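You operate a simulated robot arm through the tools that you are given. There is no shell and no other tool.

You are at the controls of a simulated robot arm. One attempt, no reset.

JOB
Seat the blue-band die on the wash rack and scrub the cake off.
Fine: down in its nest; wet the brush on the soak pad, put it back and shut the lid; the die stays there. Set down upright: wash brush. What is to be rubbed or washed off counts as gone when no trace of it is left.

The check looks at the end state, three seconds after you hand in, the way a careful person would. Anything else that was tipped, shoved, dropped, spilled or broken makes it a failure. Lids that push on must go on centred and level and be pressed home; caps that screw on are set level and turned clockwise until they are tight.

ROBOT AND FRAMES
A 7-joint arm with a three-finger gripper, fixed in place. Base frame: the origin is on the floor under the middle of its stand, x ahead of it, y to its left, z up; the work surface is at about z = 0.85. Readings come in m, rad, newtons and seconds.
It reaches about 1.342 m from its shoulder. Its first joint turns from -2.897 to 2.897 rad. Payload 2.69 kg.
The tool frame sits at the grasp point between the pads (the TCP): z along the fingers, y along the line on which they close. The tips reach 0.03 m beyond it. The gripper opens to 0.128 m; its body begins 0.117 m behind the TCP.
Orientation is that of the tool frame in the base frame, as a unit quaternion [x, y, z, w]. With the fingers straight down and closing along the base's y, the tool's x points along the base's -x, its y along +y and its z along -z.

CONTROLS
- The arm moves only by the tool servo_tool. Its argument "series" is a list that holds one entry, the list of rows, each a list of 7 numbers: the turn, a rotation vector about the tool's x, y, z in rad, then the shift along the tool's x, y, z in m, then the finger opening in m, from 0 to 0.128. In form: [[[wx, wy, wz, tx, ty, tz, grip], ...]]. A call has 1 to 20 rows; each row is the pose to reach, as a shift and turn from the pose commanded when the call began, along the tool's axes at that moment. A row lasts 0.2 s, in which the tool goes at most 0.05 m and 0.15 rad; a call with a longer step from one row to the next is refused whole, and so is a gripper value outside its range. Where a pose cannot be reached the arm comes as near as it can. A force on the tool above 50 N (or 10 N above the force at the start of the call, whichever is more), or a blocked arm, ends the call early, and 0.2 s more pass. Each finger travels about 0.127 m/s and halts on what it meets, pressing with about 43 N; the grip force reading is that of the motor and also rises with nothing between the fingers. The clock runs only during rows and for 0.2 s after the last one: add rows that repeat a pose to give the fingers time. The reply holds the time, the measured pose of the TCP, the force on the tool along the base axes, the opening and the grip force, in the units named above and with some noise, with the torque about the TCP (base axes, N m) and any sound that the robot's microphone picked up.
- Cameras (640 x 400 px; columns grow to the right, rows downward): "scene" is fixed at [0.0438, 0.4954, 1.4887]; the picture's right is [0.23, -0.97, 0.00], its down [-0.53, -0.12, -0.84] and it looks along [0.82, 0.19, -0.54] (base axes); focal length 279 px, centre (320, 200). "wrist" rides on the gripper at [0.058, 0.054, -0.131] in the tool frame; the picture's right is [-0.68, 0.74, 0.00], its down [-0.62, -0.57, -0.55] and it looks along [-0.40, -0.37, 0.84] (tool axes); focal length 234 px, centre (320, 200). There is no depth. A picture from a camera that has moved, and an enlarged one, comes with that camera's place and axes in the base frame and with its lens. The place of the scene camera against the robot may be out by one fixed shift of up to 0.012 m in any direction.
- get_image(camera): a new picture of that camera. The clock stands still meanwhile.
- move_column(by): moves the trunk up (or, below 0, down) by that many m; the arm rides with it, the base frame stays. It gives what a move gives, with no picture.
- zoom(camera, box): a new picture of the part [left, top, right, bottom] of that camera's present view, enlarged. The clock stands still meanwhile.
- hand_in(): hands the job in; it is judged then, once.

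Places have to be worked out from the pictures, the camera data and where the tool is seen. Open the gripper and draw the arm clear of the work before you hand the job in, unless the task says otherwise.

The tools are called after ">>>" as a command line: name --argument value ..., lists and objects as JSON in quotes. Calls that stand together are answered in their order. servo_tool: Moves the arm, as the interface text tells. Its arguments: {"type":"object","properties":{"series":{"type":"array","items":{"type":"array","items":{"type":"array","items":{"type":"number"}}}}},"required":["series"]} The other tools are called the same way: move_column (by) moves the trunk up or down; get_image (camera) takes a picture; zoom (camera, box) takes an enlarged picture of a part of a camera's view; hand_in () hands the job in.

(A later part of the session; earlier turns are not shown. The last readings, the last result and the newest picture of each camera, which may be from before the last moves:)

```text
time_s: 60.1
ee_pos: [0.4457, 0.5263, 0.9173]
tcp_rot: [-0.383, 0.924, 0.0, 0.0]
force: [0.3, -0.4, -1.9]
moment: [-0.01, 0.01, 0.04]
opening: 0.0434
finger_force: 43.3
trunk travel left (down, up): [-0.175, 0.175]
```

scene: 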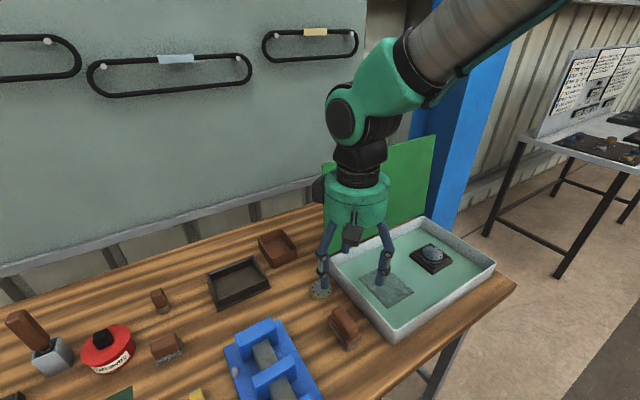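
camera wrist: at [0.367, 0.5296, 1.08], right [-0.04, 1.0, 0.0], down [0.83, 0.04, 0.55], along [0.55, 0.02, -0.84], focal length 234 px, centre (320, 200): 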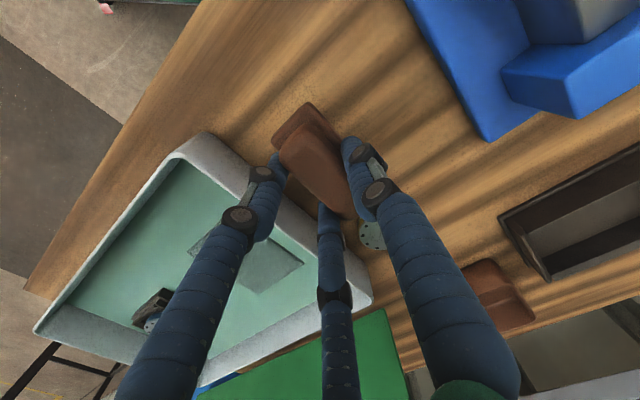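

Still free. Another 1–2 mm.

>>> servo_tool --series '[[[0, 0, 0, 0, 0, 0.0008, 0.03], [0, 0, 0, 0, 0, 0.0015, 0.03], [0, 0, 0, 0, 0, 0.0015, 0.03]]]'

>>> zoom --camera "scene" --box '[320, 290, 370, 345]'

```text
time_s: 60.9
ee_pos: [0.4442, 0.5277, 0.9157]
tcp_rot: [-0.383, 0.924, 0.0, 0.0]
force: [-0.2, -0.1, -1.3]
moment: [-0.03, -0.03, -0.02]
opening: 0.0434
finger_force: 42.8
trunk travel left (down, up): [-0.175, 0.175]
```

```text
7.27 times, centred on (345, 318) of scene
camera zoom: at [0.0438, 0.4954, 1.4887], right [0.23, -0.97, 0.0], down [-0.53, -0.12, -0.84], along [0.82, 0.19, -0.54], focal length 2031 px, centre (138, -654)
```

zoom: 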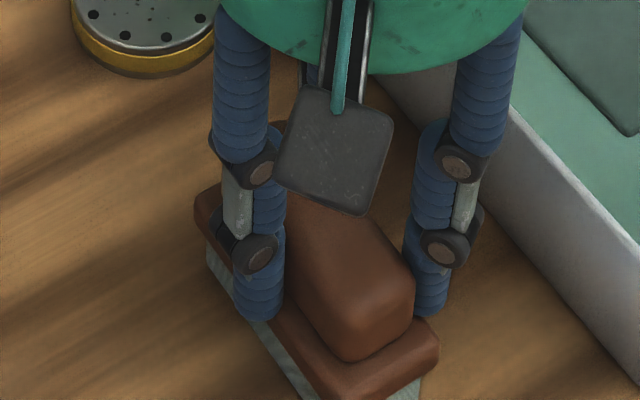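

No contact yet; continue 1 mm steps down.

>>> servo_tool --series '[[[0, 0, 0, 0, 0, 0.0008, 0.03], [0, 0, 0, 0, 0, 0.0015, 0.03], [0, 0, 0, 0, 0, 0.0015, 0.03]]]'

```text
time_s: 61.7
ee_pos: [0.4466, 0.5265, 0.9167]
tcp_rot: [-0.382, 0.924, 0.0, 0.002]
force: [-4.3, -0.4, 19.0]
moment: [-0.34, 0.9, -0.03]
opening: 0.0434
finger_force: 42.9
trunk travel left (down, up): [-0.175, 0.175]
```

Contact on the bench (19 N, one end first). I ease off most of the load and open the fingers to let the brush stand.

>>> servo_tool --series '[[[0, 0, 0, 0, 0, -0.0007, 0.03], [0, 0, 0, 0, 0, -0.001, 0.035], [0, 0, 0, 0, 0, -0.001, 0.042], [0, 0, 0, 0, 0, -0.001, 0.046], [0, 0, 0, 0, 0, -0.001, 0.052], [0, 0, 0, 0, 0, -0.001, 0.065], [0, 0, 0, 0, 0, -0.001, 0.08], [0, 0, 0, 0, 0, -0.001, 0.088], [0, 0, 0, 0, 0, -0.001, 0.088]]]'

>>> zoom --camera "scene" --box '[310, 270, 380, 345]'

>>> zoom --camera "wrist" --box '[240, 70, 400, 240]'

```text
time_s: 63.7
ee_pos: [0.4452, 0.5277, 0.9168]
tcp_rot: [-0.382, 0.924, 0.0, 0.0]
force: [-0.7, 0.5, -1.2]
moment: [-0.03, 0.01, -0.03]
opening: 0.0881
finger_force: 0.1
trunk travel left (down, up): [-0.175, 0.175]
```

```text
5.33 times, centred on (345, 308) of scene
camera zoom: at [0.0438, 0.4954, 1.4887], right [0.23, -0.97, 0.0], down [-0.53, -0.12, -0.84], along [0.82, 0.19, -0.54], focal length 1489 px, centre (187, -373)
```

zoom: 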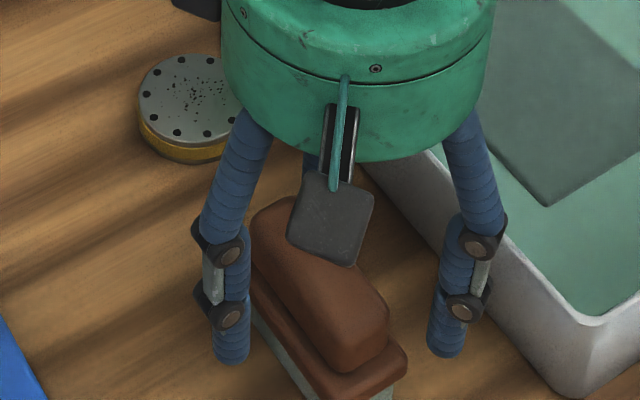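

```text
2.35 times, centred on (320, 155) of wrist
camera zoom: at [0.3661, 0.5248, 1.0455], right [-0.04, 1.0, 0.0], down [0.83, 0.04, 0.55], along [0.55, 0.02, -0.84], focal length 551 px, centre (320, 306)
```

zoom: 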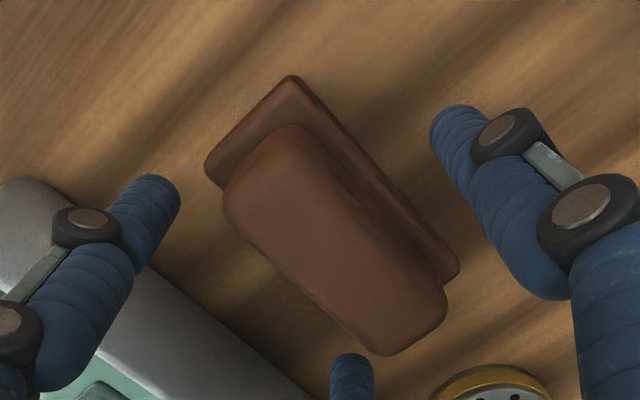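

The brush is released and standing upright. I raise straight up and look at it and the lid.

>>> servo_tool --series '[[[0, 0, 0, 0, 0, -0.015, 0.088], [0, 0, 0, 0, 0, -0.05, 0.088], [0, 0, 0, 0, 0, -0.1, 0.088], [0, 0, 0, 0, 0, -0.15, 0.088], [0, 0, 0, 0, 0, -0.2, 0.088], [0, 0, 0, 0, 0, -0.25, 0.088], [0, 0, 0, 0, 0, -0.25, 0.088]]]'

>>> get_image --camera "scene"

>>> get_image --camera "wrist"

>>> zoom --camera "scene" --box '[310, 290, 380, 360]'

```text
time_s: 65.3
ee_pos: [0.4473, 0.526, 1.1654]
tcp_rot: [-0.383, 0.924, 0.0, 0.0]
force: [-0.8, 0.6, -0.6]
moment: [0.02, -0.06, 0.0]
opening: 0.0882
finger_force: 0.1
trunk travel left (down, up): [-0.175, 0.175]
```

```text
taken
```

scene: 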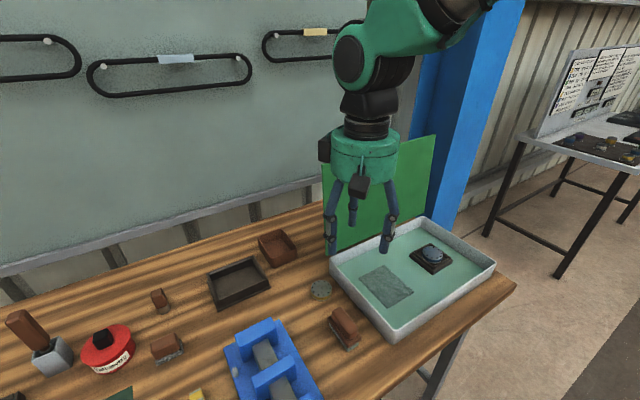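

```text
taken
camera wrist: at [0.3681, 0.5222, 1.2951], right [-0.04, 1.0, 0.0], down [0.83, 0.04, 0.55], along [0.55, 0.02, -0.84], focal length 234 px, centre (320, 200)
```

wrist: 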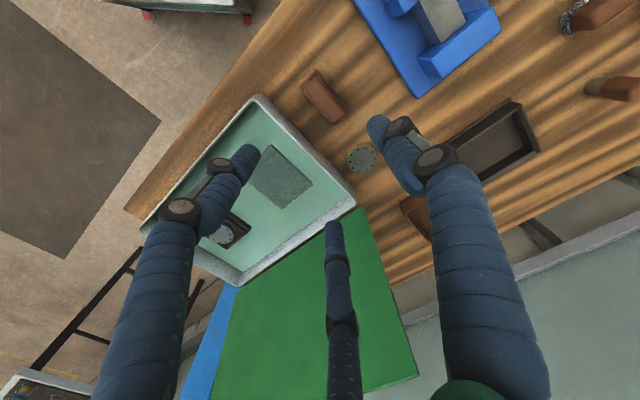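

```text
5.71 times, centred on (345, 325) of scene
camera zoom: at [0.0438, 0.4954, 1.4887], right [0.23, -0.97, 0.0], down [-0.53, -0.12, -0.84], along [0.82, 0.19, -0.54], focal length 1596 px, centre (177, -514)
```

zoom: 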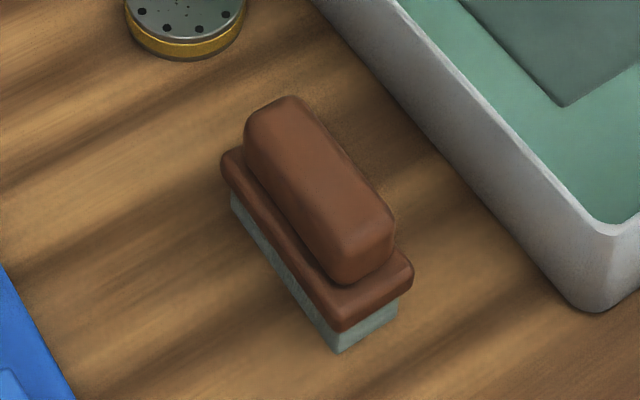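

The brush stands back in its original place. Now the lid: I study its edges, hinge and handle in both views before touching it.

>>> zoom --camera "wrist" --box '[180, 190, 440, 400]'

>>> zoom --camera "scene" --box '[315, 125, 505, 275]'

>>> zoom --camera "scene" --box '[315, 225, 375, 275]'

```text
1.90 times, centred on (310, 295) of wrist
camera zoom: at [0.3681, 0.5222, 1.2951], right [-0.04, 1.0, 0.0], down [0.83, 0.04, 0.55], along [0.55, 0.02, -0.84], focal length 446 px, centre (339, 19)
```

zoom: 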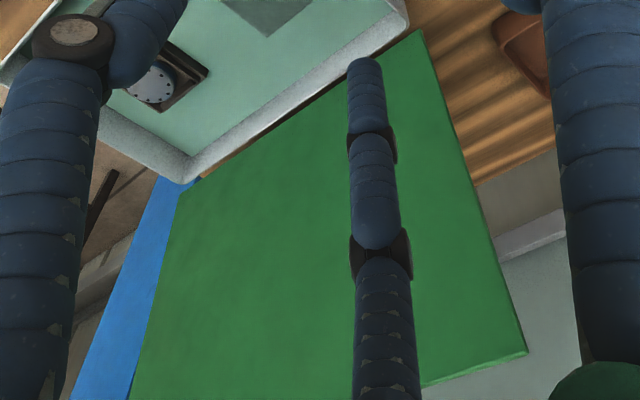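

```text
2.67 times, centred on (410, 200) of scene
camera zoom: at [0.0438, 0.4954, 1.4887], right [0.23, -0.97, 0.0], down [-0.53, -0.12, -0.84], along [0.82, 0.19, -0.54], focal length 745 px, centre (80, 200)
```

zoom: 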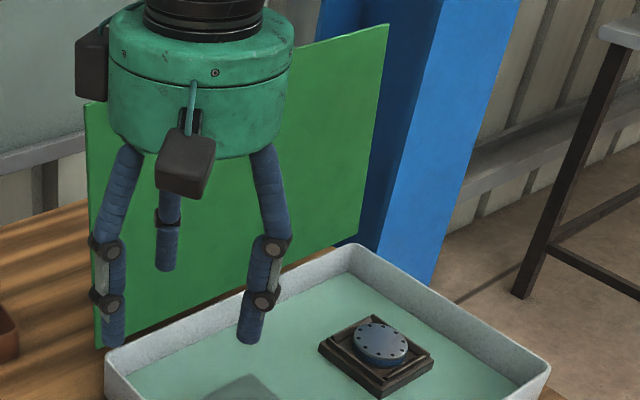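

```text
8.00 times, centred on (345, 250) of scene
camera zoom: at [0.0438, 0.4954, 1.4887], right [0.23, -0.97, 0.0], down [-0.53, -0.12, -0.84], along [0.82, 0.19, -0.54], focal length 2234 px, centre (120, -200)
```

zoom: 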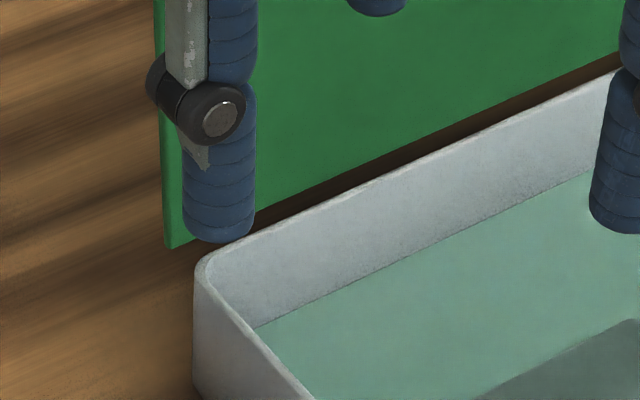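

I need an edge-on look at the lid. I rise and turn back to the original yaw, placing the camera in line with the lid plane above its left end.

>>> servo_tool --series '[[[0, 0, 0, 0, 0, -0.045, 0.088], [0, 0, 0.08, 0, 0, -0.09, 0.088], [0, 0, 0.18, -0.02, 0.005, -0.13, 0.088], [0, 0, 0.28, -0.05, 0.01, -0.16, 0.088], [0, 0, 0.38, -0.085, 0.017, -0.18, 0.088], [0, 0, 0.48, -0.12, 0.024, -0.194, 0.088], [0, 0, 0.58, -0.16, 0.032, -0.194, 0.088], [0, 0, 0.68, -0.1987, 0.0403, -0.194, 0.06], [0, 0, 0.785, -0.1987, 0.0403, -0.194, 0.03], [0, 0, 0.785, -0.1987, 0.0403, -0.194, 0.03]]]'

>>> get_image --camera "wrist"

>>> get_image --camera "scene"

```text
time_s: 67.5
ee_pos: [0.5536, 0.6945, 1.3597]
tcp_rot: [0.0, 1.0, 0.0, 0.001]
force: [-0.1, 0.1, 0.5]
moment: [0.06, -0.05, 0.03]
opening: 0.03
finger_force: 0.1
trunk travel left (down, up): [-0.175, 0.175]
```

```text
taken
camera wrist: at [0.4964, 0.7494, 1.4895], right [0.68, 0.74, 0.0], down [0.61, -0.57, 0.55], along [0.4, -0.37, -0.84], focal length 234 px, centre (320, 200)
```

wrist: 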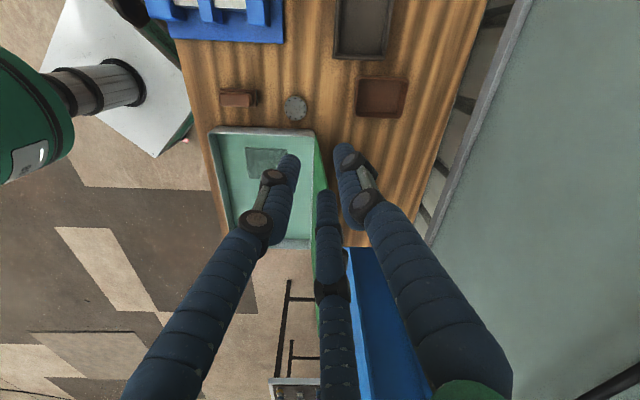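

```text
taken
```

scene: 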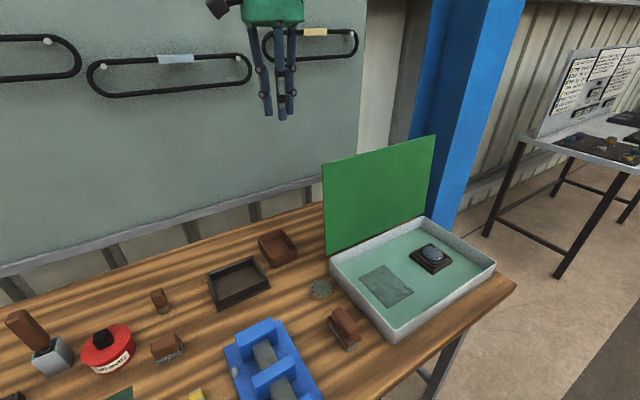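

The lid is nearly edge-on here. I zoom in on it.

>>> zoom --camera "wrist" --box '[290, 120, 350, 260]'

>>> zoom --camera "wrist" --box '[295, 125, 335, 200]'

```text
2.86 times, centred on (320, 190) of wrist
camera zoom: at [0.4964, 0.7494, 1.4895], right [0.68, 0.74, 0.0], down [0.61, -0.57, 0.55], along [0.4, -0.37, -0.84], focal length 669 px, centre (320, 229)
```

zoom: 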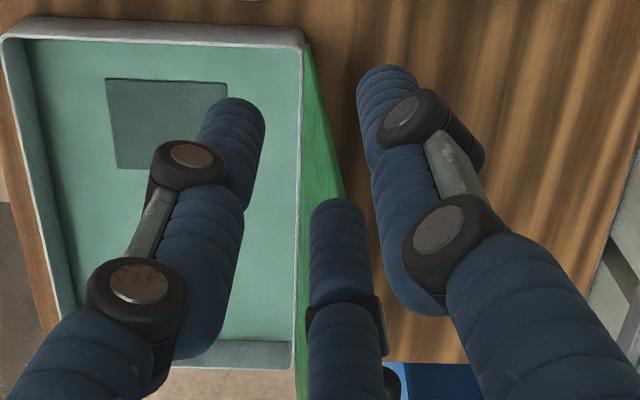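

```text
5.33 times, centred on (315, 162) of wrist
camera zoom: at [0.4964, 0.7494, 1.4895], right [0.68, 0.74, 0.0], down [0.61, -0.57, 0.55], along [0.4, -0.37, -0.84], focal length 1249 px, centre (347, 400)
```

zoom: 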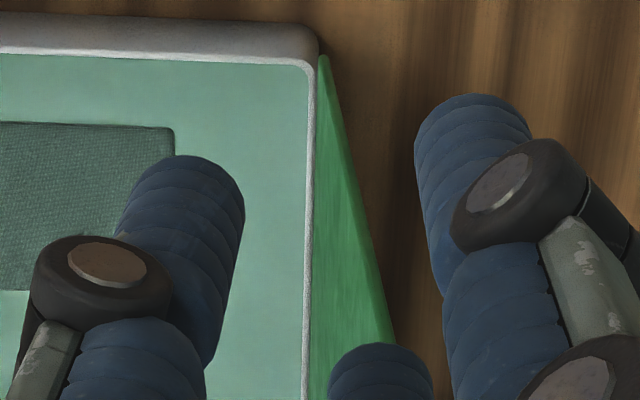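

From the edge-on view the lid leans back about 5° past upright, hinged at the rear rim. I shift the camera 5 cm toward the tray so the finger no longer hides the lid's top edge.

>>> servo_tool --series '[[[0, 0, 0, 0.018, -0.018, 0, 0.03], [0, 0, 0, 0.035, -0.036, 0, 0.03], [0, 0, 0, 0.035, -0.036, 0, 0.03]]]'

>>> get_image --camera "wrist"

>>> zoom --camera "wrist" --box '[320, 130, 440, 290]'

```text
time_s: 68.3
ee_pos: [0.521, 0.6582, 1.357]
tcp_rot: [0.001, 1.0, 0.0, -0.001]
force: [-1.0, 0.1, 0.8]
moment: [0.03, 0.0, 0.01]
opening: 0.03
finger_force: 0.0
trunk travel left (down, up): [-0.175, 0.175]
```

```text
taken
camera wrist: at [0.4632, 0.713, 1.4869], right [0.68, 0.74, 0.0], down [0.62, -0.57, 0.55], along [0.4, -0.37, -0.84], focal length 234 px, centre (320, 200)
```

wrist: 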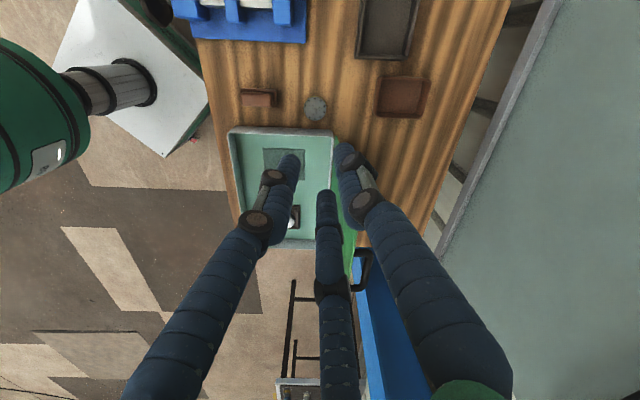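

```text
2.50 times, centred on (380, 210) of wrist
camera zoom: at [0.4632, 0.713, 1.4869], right [0.68, 0.74, 0.0], down [0.62, -0.57, 0.55], along [0.4, -0.37, -0.84], focal length 585 px, centre (170, 175)
```

zoom: 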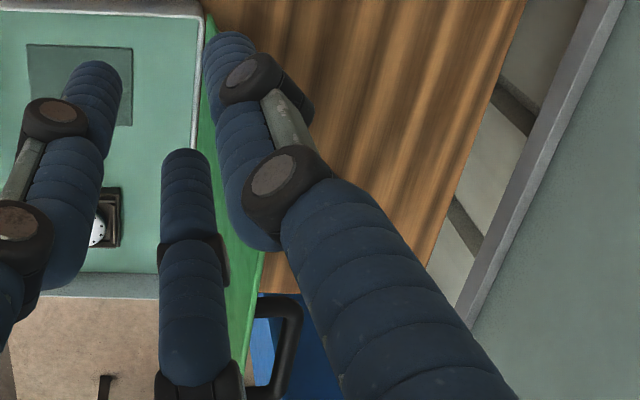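

The handle is on the lid's outer side at mid-length. The finger still hides the corner; I open the fingers wide and shift back part of the way for a clear edge view.

>>> servo_tool --series '[[[0, 0, 0, -0.01, 0.01, 0, 0.06], [0, 0, 0, -0.02, 0.021, 0, 0.09], [0, 0, 0, -0.02, 0.021, 0, 0.128], [0, 0, 0, -0.02, 0.021, 0, 0.128]]]'

>>> get_image --camera "wrist"

>>> zoom --camera "wrist" --box '[290, 120, 400, 270]'

```text
time_s: 69.3
ee_pos: [0.5414, 0.6786, 1.3574]
tcp_rot: [0.0, 1.0, 0.0, 0.0]
force: [0.3, -0.5, 0.2]
moment: [0.05, 0.0, -0.01]
opening: 0.1281
finger_force: 0.0
trunk travel left (down, up): [-0.175, 0.175]
```

```text
taken
camera wrist: at [0.4833, 0.7334, 1.4875], right [0.68, 0.74, 0.0], down [0.62, -0.57, 0.55], along [0.4, -0.37, -0.84], focal length 234 px, centre (320, 200)
```

wrist: 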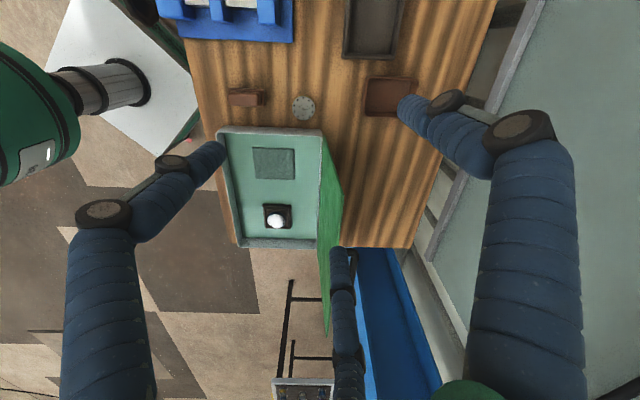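

```text
2.67 times, centred on (345, 195) of wrist
camera zoom: at [0.4833, 0.7334, 1.4875], right [0.68, 0.74, 0.0], down [0.62, -0.57, 0.55], along [0.4, -0.37, -0.84], focal length 624 px, centre (253, 213)
```

zoom: 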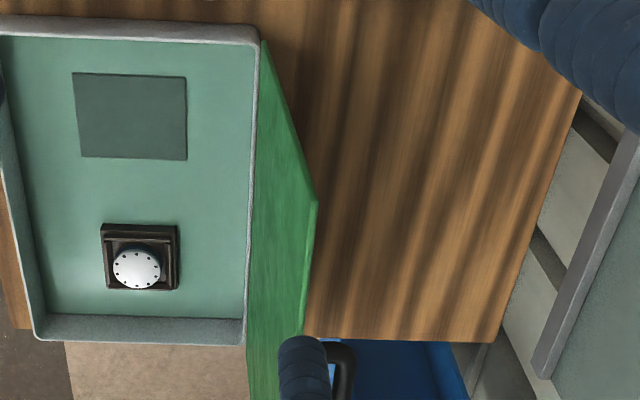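

Clear view: lid top-left corner at z≈1.19, lid ~0.287 m tall, leaning back ~5°, hinge at the rear rim (z≈0.905). I turn the tool so one finger goes behind and two in front of the lid, and hover above its top edge away from the handle.

>>> servo_tool --series '[[[0, 0, 0.1, -0.02, -0.015, 0, 0.1], [0, 0, 0.22, -0.045, -0.033, 0, 0.1], [0, 0, 0.34, -0.07, -0.052, 0, 0.1], [0, 0, 0.46, -0.095, -0.071, 0, 0.1], [0, 0, 0.58, -0.12, -0.09, 0, 0.1], [0, 0, 0.69, -0.14, -0.105, 0.02, 0.1], [0, 0, 0.785, -0.1519, -0.1138, 0.047, 0.1], [0, 0, 0.785, -0.1519, -0.1138, 0.047, 0.1]]]'

>>> get_image --camera "wrist"

>>> get_image --camera "scene"

```text
time_s: 71.1
ee_pos: [0.6937, 0.5694, 1.3143]
tcp_rot: [0.383, 0.924, 0.001, 0.0]
force: [-0.1, 0.0, -0.4]
moment: [-0.01, 0.02, 0.01]
opening: 0.1001
finger_force: 0.1
trunk travel left (down, up): [-0.175, 0.175]
```

```text
taken
camera wrist: at [0.6913, 0.6484, 1.4433], right [1.0, 0.04, 0.0], down [0.03, -0.84, 0.55], along [0.02, -0.55, -0.84], focal length 234 px, centre (320, 200)
```

wrist: 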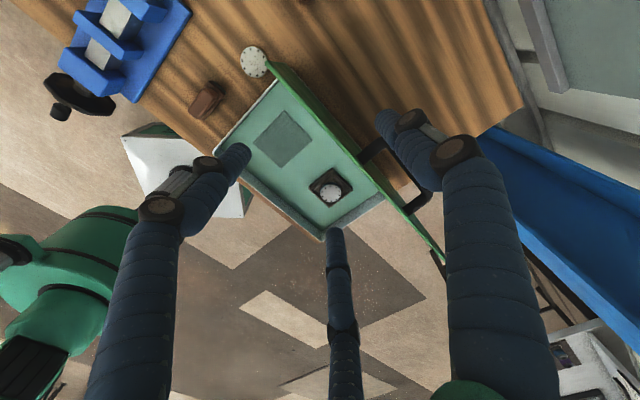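

```text
taken
```

scene: 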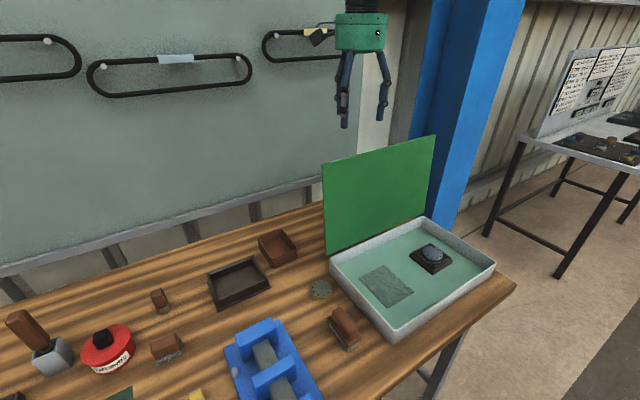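

I zoom on the lid's top edge and handle from this view.

>>> zoom --camera "wrist" --box '[230, 40, 470, 280]'

>>> zoom --camera "wrist" --box '[250, 50, 400, 170]'

```text
1.67 times, centred on (350, 160) of wrist
camera zoom: at [0.6913, 0.6484, 1.4433], right [1.0, 0.04, 0.0], down [0.03, -0.84, 0.55], along [0.02, -0.55, -0.84], focal length 390 px, centre (270, 267)
```

zoom: 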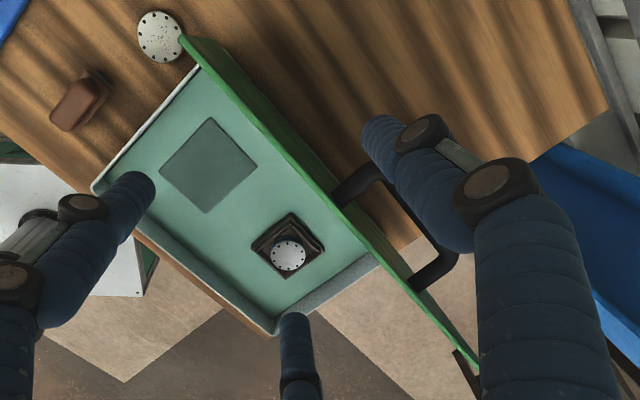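

```text
3.33 times, centred on (325, 110) of wrist
camera zoom: at [0.6913, 0.6484, 1.4433], right [1.0, 0.04, 0.0], down [0.03, -0.84, 0.55], along [0.02, -0.55, -0.84], focal length 781 px, centre (303, 500)
```

zoom: 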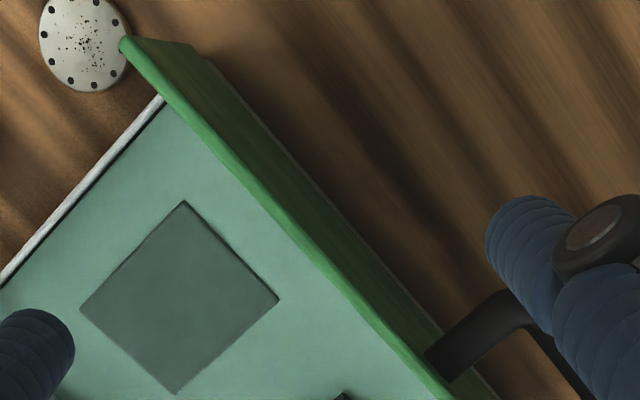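

Lid top edge runs through (0.704, 0.575) at my chosen spot, with ~3 cm clear to the fingers on both sides, and the handle starts ~4 cm further along. I lower the fingers straddling the lid edge.

>>> servo_tool --series '[[[0, 0, 0, 0, 0, 0.04, 0.1], [0, 0, 0, 0, 0, 0.08, 0.1], [0, 0, 0, 0, 0, 0.11, 0.1], [0, 0, 0, 0, 0, 0.13, 0.1], [0, 0, 0, 0, 0, 0.14, 0.1], [0, 0, 0, 0, 0, 0.14, 0.1]]]'

>>> get_image --camera "wrist"

>>> zoom --camera "scene" --box '[300, 50, 460, 220]'

```text
time_s: 72.5
ee_pos: [0.6928, 0.5674, 1.1723]
tcp_rot: [0.383, 0.924, 0.0, -0.001]
force: [0.7, -0.6, -0.9]
moment: [0.0, 0.03, 0.02]
opening: 0.0999
finger_force: 0.1
trunk travel left (down, up): [-0.175, 0.175]
```

```text
taken
camera wrist: at [0.6901, 0.6478, 1.3024], right [1.0, 0.04, 0.0], down [0.04, -0.84, 0.55], along [0.02, -0.55, -0.84], focal length 234 px, centre (320, 200)
```

wrist: 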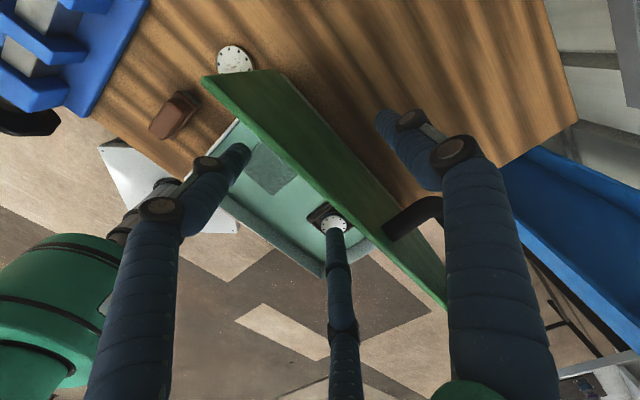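

```text
2.35 times, centred on (380, 135) of scene
camera zoom: at [0.0438, 0.4954, 1.4887], right [0.23, -0.97, 0.0], down [-0.53, -0.12, -0.84], along [0.82, 0.19, -0.54], focal length 657 px, centre (179, 353)
```

zoom: 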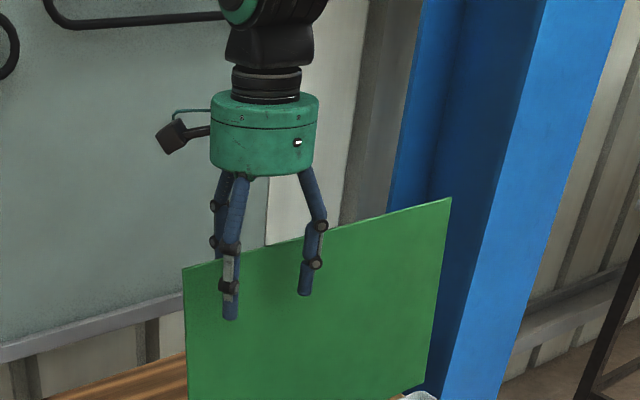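

The lid edge is between one rear finger and two front fingers. I narrow the gap to 0.07 and start pushing toward the tray, watching the force.

>>> servo_tool --series '[[[0, 0, 0, 0, 0, 0, 0.085], [0, 0, 0, 0, 0, 0, 0.07], [0, 0, 0, 0, -0.008, 0, 0.07], [0, 0, 0, 0, -0.016, 0, 0.07], [0, 0, 0, 0, -0.022, 0, 0.07], [0, 0, 0, 0, -0.028, 0, 0.07], [0, 0, 0, 0, -0.034, 0, 0.07]]]'

>>> get_image --camera "wrist"

>>> zoom --camera "scene" --box '[300, 50, 460, 270]'

```text
time_s: 74.1
ee_pos: [0.6692, 0.5441, 1.1737]
tcp_rot: [0.383, 0.924, 0.001, 0.0]
force: [3.0, 1.3, 1.3]
moment: [-0.02, 0.01, -0.09]
opening: 0.0732
finger_force: 1.8
trunk travel left (down, up): [-0.175, 0.175]
```

```text
taken
camera wrist: at [0.6661, 0.6243, 1.3043], right [1.0, 0.04, 0.0], down [0.04, -0.84, 0.55], along [0.02, -0.55, -0.84], focal length 234 px, centre (320, 200)
```

wrist: 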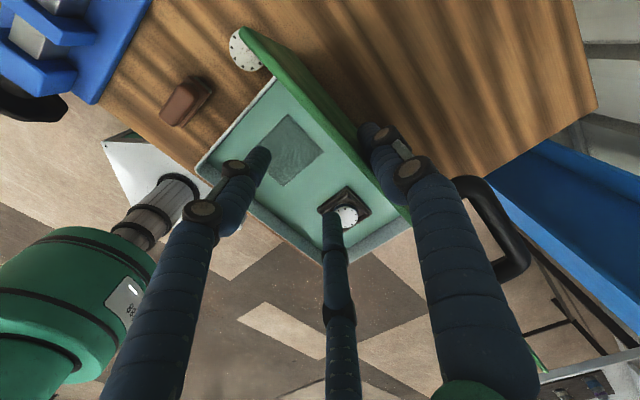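

```text
1.82 times, centred on (380, 160) of scene
camera zoom: at [0.0438, 0.4954, 1.4887], right [0.23, -0.97, 0.0], down [-0.53, -0.12, -0.84], along [0.82, 0.19, -0.54], focal length 508 px, centre (211, 273)
```

zoom: 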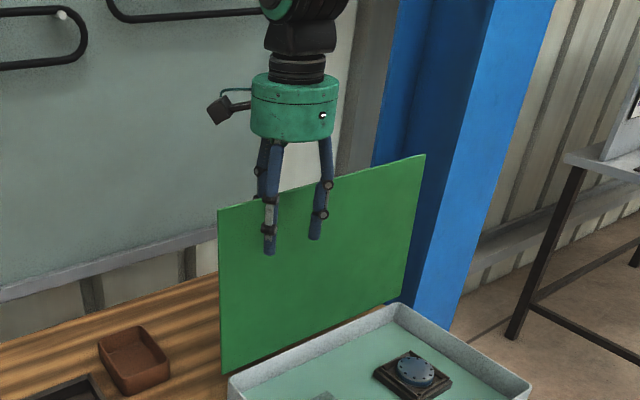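

The rear finger now touches the lid with just a few newtons. I continue pushing toward the tray past upright.

>>> servo_tool --series '[[[0, 0, 0, 0, -0.006, 0, 0.07], [0, 0, 0, 0, -0.012, 0, 0.07], [0, 0, 0, 0, -0.018, 0, 0.07], [0, 0, 0, 0, -0.024, 0, 0.07], [0, 0, 0, 0, -0.03, 0, 0.07]]]'

>>> get_image --camera "wrist"

>>> zoom --camera "scene" --box '[300, 50, 460, 270]'

```text
time_s: 75.3
ee_pos: [0.6474, 0.5233, 1.1729]
tcp_rot: [0.382, 0.924, 0.0, 0.0]
force: [1.4, 3.0, 2.0]
moment: [0.1, -0.1, 0.04]
opening: 0.0727
finger_force: 2.1
trunk travel left (down, up): [-0.175, 0.175]
```

```text
taken
camera wrist: at [0.645, 0.6029, 1.3025], right [1.0, 0.04, 0.0], down [0.04, -0.84, 0.55], along [0.02, -0.55, -0.84], focal length 234 px, centre (320, 200)
```

wrist: 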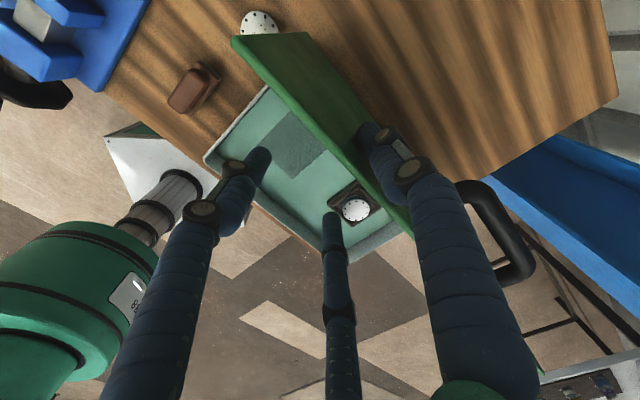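

```text
1.82 times, centred on (380, 160) of scene
camera zoom: at [0.0438, 0.4954, 1.4887], right [0.23, -0.97, 0.0], down [-0.53, -0.12, -0.84], along [0.82, 0.19, -0.54], focal length 508 px, centre (211, 273)
```

zoom: 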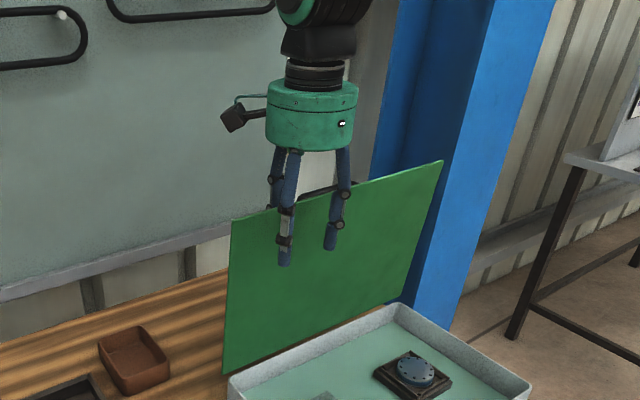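

The lid follows with light force (~3 N), about upright now. I keep pushing in steps, checking whether it falls forward onto the front fingers.

>>> servo_tool --series '[[[0, 0, 0, 0, -0.007, 0, 0.07], [0, 0, 0, 0, -0.014, 0, 0.07], [0, 0, 0, 0, -0.021, 0.001, 0.07], [0, 0, 0, 0, -0.028, 0.002, 0.07], [0, 0, 0, 0, -0.035, 0.003, 0.07], [0, 0, 0, 0, -0.035, 0.003, 0.07]]]'

>>> get_image --camera "wrist"

>>> zoom --camera "scene" --box '[300, 50, 460, 270]'

```text
time_s: 76.7
ee_pos: [0.6233, 0.4979, 1.1702]
tcp_rot: [0.383, 0.924, 0.0, 0.001]
force: [1.7, 1.3, 0.8]
moment: [0.08, -0.08, -0.02]
opening: 0.0723
finger_force: 1.6
trunk travel left (down, up): [-0.175, 0.175]
```

```text
taken
camera wrist: at [0.6199, 0.5779, 1.2995], right [1.0, 0.04, 0.0], down [0.04, -0.84, 0.55], along [0.02, -0.55, -0.84], focal length 234 px, centre (320, 200)
```

wrist: 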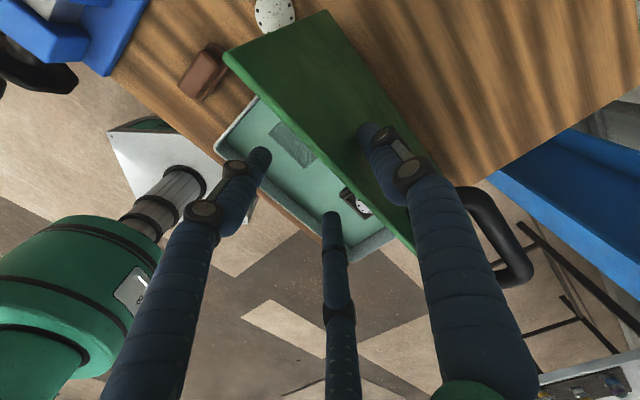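

```text
1.82 times, centred on (380, 160) of scene
camera zoom: at [0.0438, 0.4954, 1.4887], right [0.23, -0.97, 0.0], down [-0.53, -0.12, -0.84], along [0.82, 0.19, -0.54], focal length 508 px, centre (211, 273)
```

zoom: 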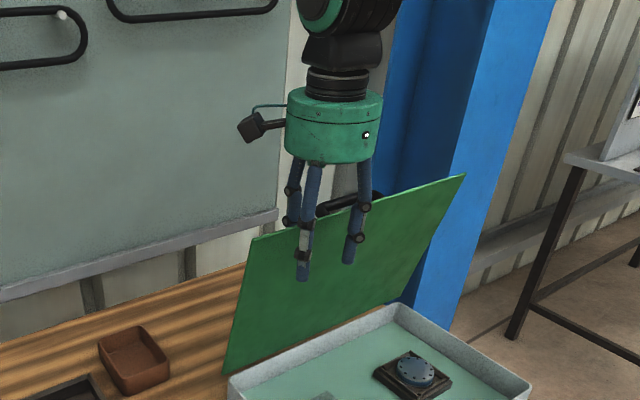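

The lid stays where I put it (stiff hinge), tilted ~12° forward. I continue along its arc, pushing with the rear fingertip while the front fingers stay just outside the lid's free edge.

>>> servo_tool --series '[[[0, 0, 0, 0, -0.01, 0.002, 0.07], [0, 0, 0, 0, -0.02, 0.0045, 0.07], [0, 0, 0, 0, -0.0316, 0.0074, 0.07], [0, 0, 0, 0, -0.042, 0.011, 0.07], [0, 0, 0, 0, -0.052, 0.015, 0.07], [0, 0, 0, 0, -0.062, 0.019, 0.07], [0, 0, 0, 0, -0.0718, 0.0233, 0.07], [0, 0, 0, 0, -0.0718, 0.0233, 0.07]]]'

>>> get_image --camera "wrist"

>>> zoom --camera "scene" --box '[300, 50, 460, 270]'

```text
time_s: 78.5
ee_pos: [0.573, 0.4478, 1.1461]
tcp_rot: [0.383, 0.924, 0.0, 0.0]
force: [2.5, 0.8, 1.7]
moment: [0.09, -0.04, 0.01]
opening: 0.0717
finger_force: 1.0
trunk travel left (down, up): [-0.175, 0.175]
```

```text
taken
camera wrist: at [0.5697, 0.5275, 1.2763], right [1.0, 0.04, 0.0], down [0.04, -0.84, 0.55], along [0.02, -0.55, -0.84], focal length 234 px, centre (320, 200)
```

wrist: 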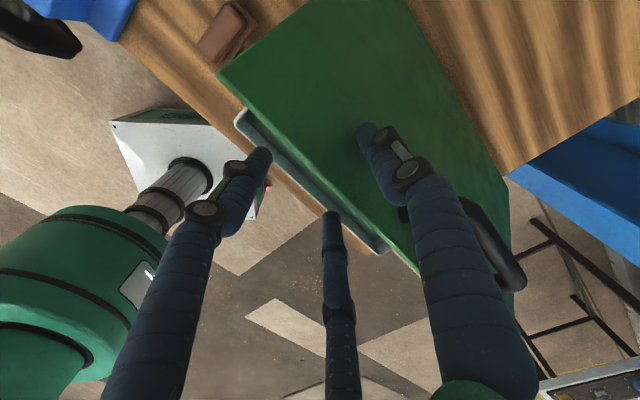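

```text
1.82 times, centred on (380, 160) of scene
camera zoom: at [0.0438, 0.4954, 1.4887], right [0.23, -0.97, 0.0], down [-0.53, -0.12, -0.84], along [0.82, 0.19, -0.54], focal length 508 px, centre (211, 273)
```

zoom: 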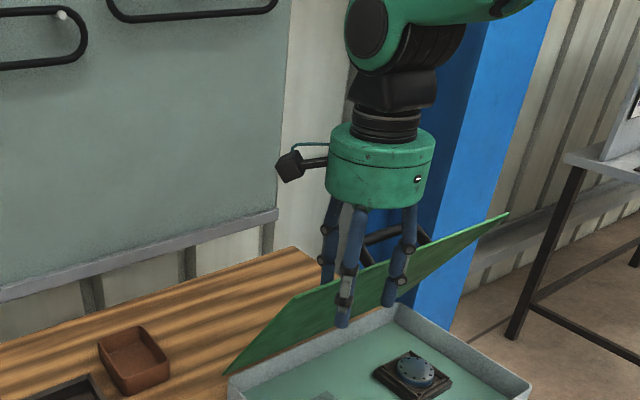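

It follows nicely at ~60°. I continue along the arc to about 30°.

>>> servo_tool --series '[[[0, 0, 0, 0, -0.0125, 0.007, 0.07], [0, 0, 0, 0, -0.025, 0.0145, 0.07], [0, 0, 0, 0, -0.0369, 0.0226, 0.07], [0, 0, 0, 0, -0.048, 0.032, 0.07], [0, 0, 0, 0, -0.059, 0.0415, 0.07], [0, 0, 0, 0, -0.0693, 0.0512, 0.07], [0, 0, 0, 0, -0.078, 0.0615, 0.07], [0, 0, 0, 0, -0.087, 0.073, 0.07], [0, 0, 0, 0, -0.0961, 0.0851, 0.07], [0, 0, 0, 0, -0.0961, 0.0851, 0.07]]]'

>>> get_image --camera "wrist"

>>> zoom --camera "scene" --box '[300, 120, 520, 350]'

```text
time_s: 80.7
ee_pos: [0.5058, 0.3774, 1.0596]
tcp_rot: [0.383, 0.924, 0.0, 0.0]
force: [0.1, -0.6, -0.6]
moment: [0.01, 0.0, -0.02]
opening: 0.0703
finger_force: 0.1
trunk travel left (down, up): [-0.175, 0.175]
```

```text
taken
camera wrist: at [0.5024, 0.4582, 1.1904], right [1.0, 0.04, 0.0], down [0.04, -0.84, 0.55], along [0.02, -0.55, -0.84], focal length 234 px, centre (320, 200)
```

wrist: 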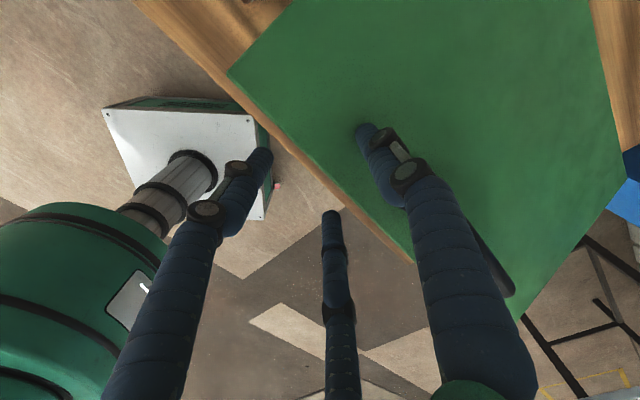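

```text
1.74 times, centred on (410, 235) of scene
camera zoom: at [0.0438, 0.4954, 1.4887], right [0.23, -0.97, 0.0], down [-0.53, -0.12, -0.84], along [0.82, 0.19, -0.54], focal length 486 px, centre (164, 139)
```

zoom: 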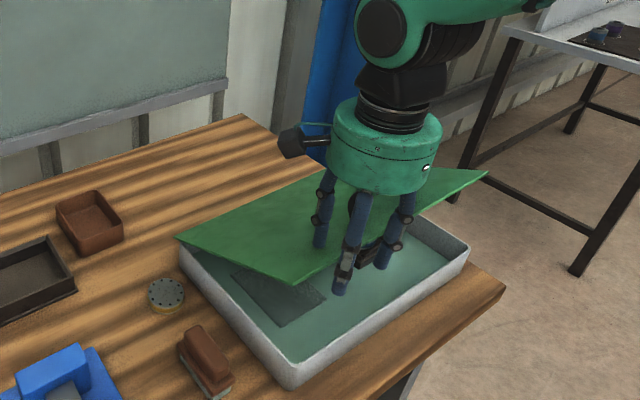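

The lid is at ~29° and still under control. I continue down to about 8°.

>>> servo_tool --series '[[[0, 0, 0, 0, -0.0075, 0.012, 0.07], [0, 0, 0, 0, -0.0145, 0.025, 0.07], [0, 0, 0, 0, -0.0207, 0.038, 0.07], [0, 0, 0, 0, -0.026, 0.051, 0.07], [0, 0, 0, 0, -0.0305, 0.065, 0.07], [0, 0, 0, 0, -0.0343, 0.079, 0.07], [0, 0, 0, 0, -0.036, 0.087, 0.07], [0, 0, 0, 0, -0.036, 0.087, 0.07]]]'

>>> zoom --camera "scene" --box '[300, 150, 520, 370]'

>>> get_image --camera "wrist"

```text
time_s: 82.5
ee_pos: [0.4832, 0.353, 0.9742]
tcp_rot: [0.383, 0.924, 0.0, 0.001]
force: [-1.0, -0.4, -0.9]
moment: [0.0, -0.03, 0.0]
opening: 0.07
finger_force: 0.0
trunk travel left (down, up): [-0.175, 0.175]
```

```text
1.82 times, centred on (410, 260) of scene
camera zoom: at [0.0438, 0.4954, 1.4887], right [0.23, -0.97, 0.0], down [-0.53, -0.12, -0.84], along [0.82, 0.19, -0.54], focal length 508 px, centre (156, 91)
```

zoom: 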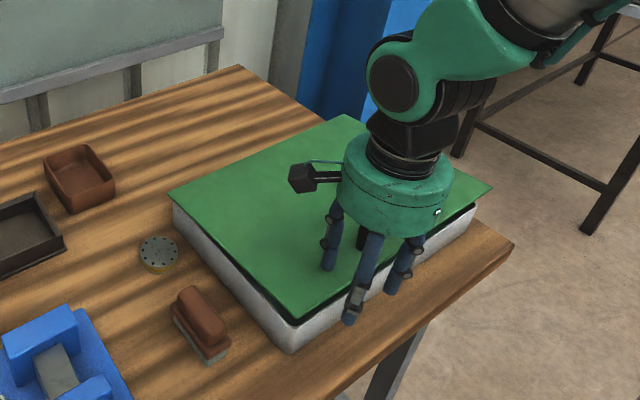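

```text
taken
camera wrist: at [0.479, 0.4336, 1.1039], right [1.0, 0.04, 0.0], down [0.04, -0.84, 0.55], along [0.02, -0.55, -0.84], focal length 234 px, centre (320, 200)
```

wrist: 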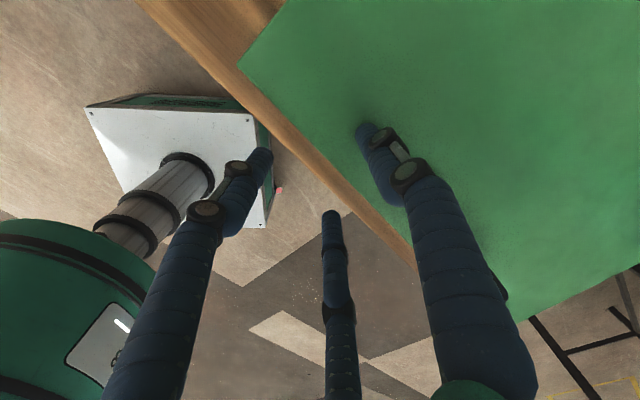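

The lid is nearly shut. I continue down to meet it and press gently.

>>> servo_tool --series '[[[0, 0, 0, 0, -0.0015, 0.01, 0.07], [0, 0, 0, 0, -0.003, 0.02, 0.07], [0, 0, 0, 0, -0.004, 0.026, 0.07], [0, 0, 0, 0, -0.0045, 0.031, 0.07], [0, 0, 0, 0, -0.0047, 0.034, 0.07], [0, 0, 0, 0, -0.0047, 0.034, 0.07]]]'

>>> zoom --camera "scene" --box '[310, 190, 510, 360]'

>>> zoom --camera "scene" --box '[360, 250, 460, 350]'

```text
time_s: 83.9
ee_pos: [0.4774, 0.3511, 0.9433]
tcp_rot: [0.382, 0.924, 0.003, 0.002]
force: [14.5, -5.2, 35.2]
moment: [1.08, -1.56, -0.67]
opening: 0.0826
finger_force: 8.2
trunk travel left (down, up): [-0.175, 0.175]
```

```text
2.35 times, centred on (410, 275) of scene
camera zoom: at [0.0438, 0.4954, 1.4887], right [0.23, -0.97, 0.0], down [-0.53, -0.12, -0.84], along [0.82, 0.19, -0.54], focal length 657 px, centre (108, 24)
```

zoom: 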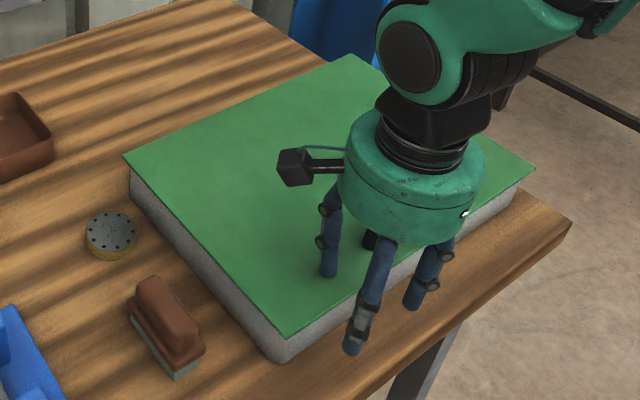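

```text
4.00 times, centred on (410, 300) of scene
camera zoom: at [0.0438, 0.4954, 1.4887], right [0.23, -0.97, 0.0], down [-0.53, -0.12, -0.84], along [0.82, 0.19, -0.54], focal length 1117 px, centre (-40, -200)
```

zoom: 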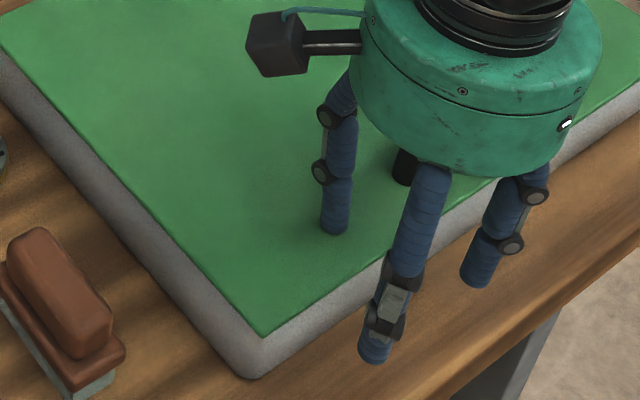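

The lid is down on the rim (35 N felt). I back off, raise the tool straight up, and check that the lid stays shut.

>>> servo_tool --series '[[[0, 0, 0, 0, 0, -0.005, 0.07], [0, 0, 0, 0, 0, -0.02, 0.07], [0, 0, 0, 0, 0, -0.06, 0.07], [0, 0, 0, 0, 0, -0.1, 0.07], [0, 0, 0, 0, 0, -0.15, 0.05], [0, 0, 0, 0, 0, -0.2, 0.02], [0, 0, 0, 0, 0, -0.2, 0.0], [0, 0, 0, 0, 0, -0.2, 0.0]]]'

>>> get_image --camera "scene"

>>> get_image --camera "wrist"

>>> zoom --camera "scene" --box '[310, 190, 510, 360]'

```text
time_s: 85.7
ee_pos: [0.4761, 0.3534, 1.1387]
tcp_rot: [0.382, 0.924, -0.001, 0.0]
force: [1.4, 0.1, -0.4]
moment: [0.0, 0.0, -0.06]
opening: 0.0021
finger_force: 31.1
trunk travel left (down, up): [-0.175, 0.175]
```

```text
taken
```

scene: 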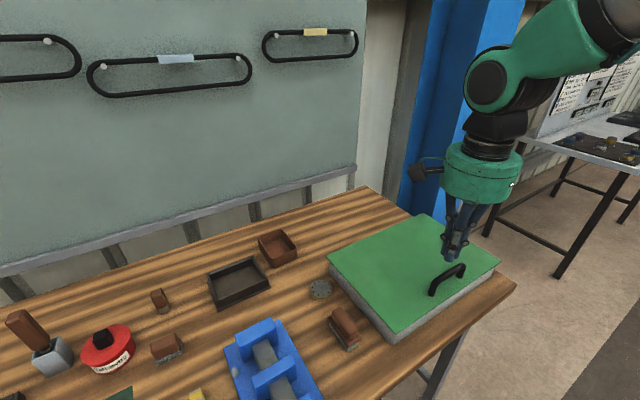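

```text
taken
camera wrist: at [0.4732, 0.4327, 1.2697], right [1.0, 0.04, 0.0], down [0.04, -0.84, 0.55], along [0.02, -0.55, -0.84], focal length 234 px, centre (320, 200)
```

wrist: 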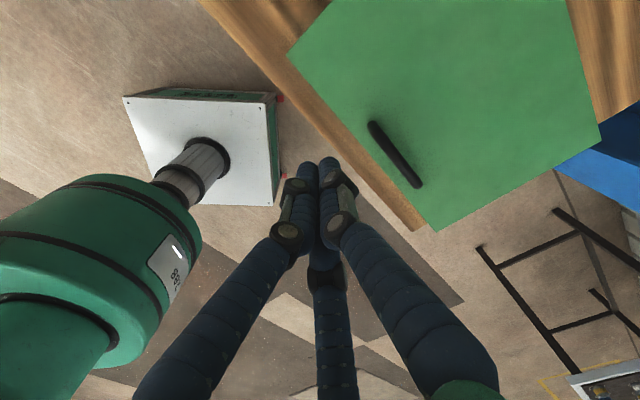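

```text
2.35 times, centred on (410, 275) of scene
camera zoom: at [0.0438, 0.4954, 1.4887], right [0.23, -0.97, 0.0], down [-0.53, -0.12, -0.84], along [0.82, 0.19, -0.54], focal length 657 px, centre (108, 24)
```

zoom: 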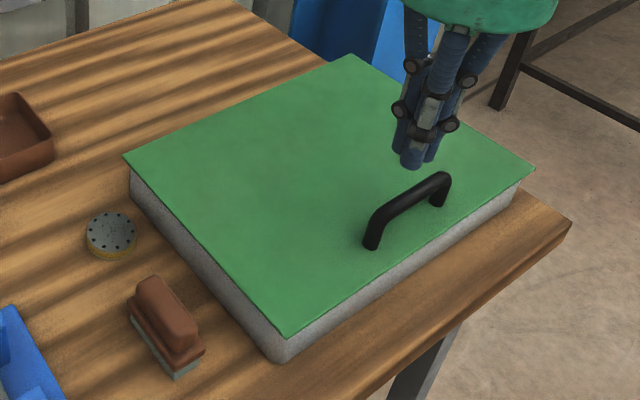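

The lid is closed flat on the tray. I zoom on its edges and on the brush and yellow die to confirm nothing is off.

>>> zoom --camera "scene" --box '[320, 240, 420, 350]'

>>> zoom --camera "scene" --box '[390, 230, 510, 345]'

>>> zoom --camera "scene" --box '[0, 240, 330, 400]'

```text
3.64 times, centred on (370, 295) of scene
camera zoom: at [0.0438, 0.4954, 1.4887], right [0.23, -0.97, 0.0], down [-0.53, -0.12, -0.84], along [0.82, 0.19, -0.54], focal length 1015 px, centre (138, -146)
```

zoom: 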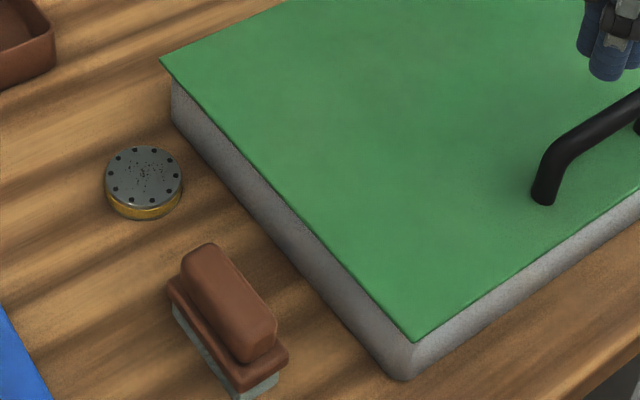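

```text
3.48 times, centred on (450, 288) of scene
camera zoom: at [0.0438, 0.4954, 1.4887], right [0.23, -0.97, 0.0], down [-0.53, -0.12, -0.84], along [0.82, 0.19, -0.54], focal length 971 px, centre (-132, -104)
```

zoom: 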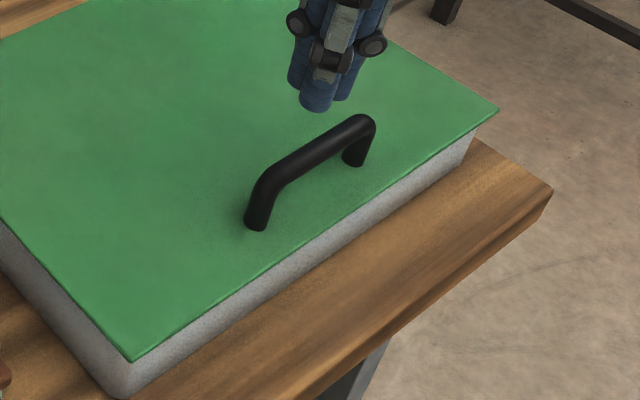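

```text
1.94 times, centred on (165, 320) of scene
camera zoom: at [0.0438, 0.4954, 1.4887], right [0.23, -0.97, 0.0], down [-0.53, -0.12, -0.84], along [0.82, 0.19, -0.54], focal length 542 px, centre (621, -33)
```

zoom: 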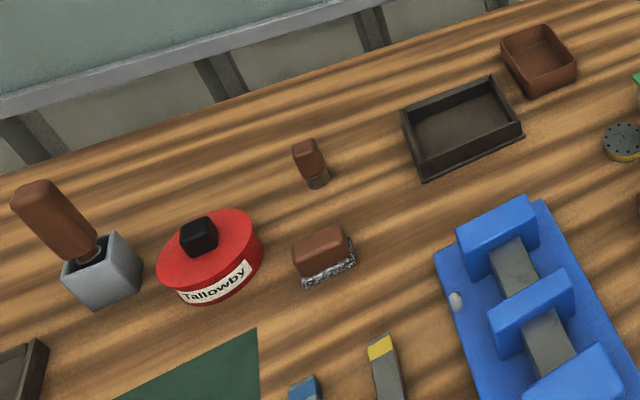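

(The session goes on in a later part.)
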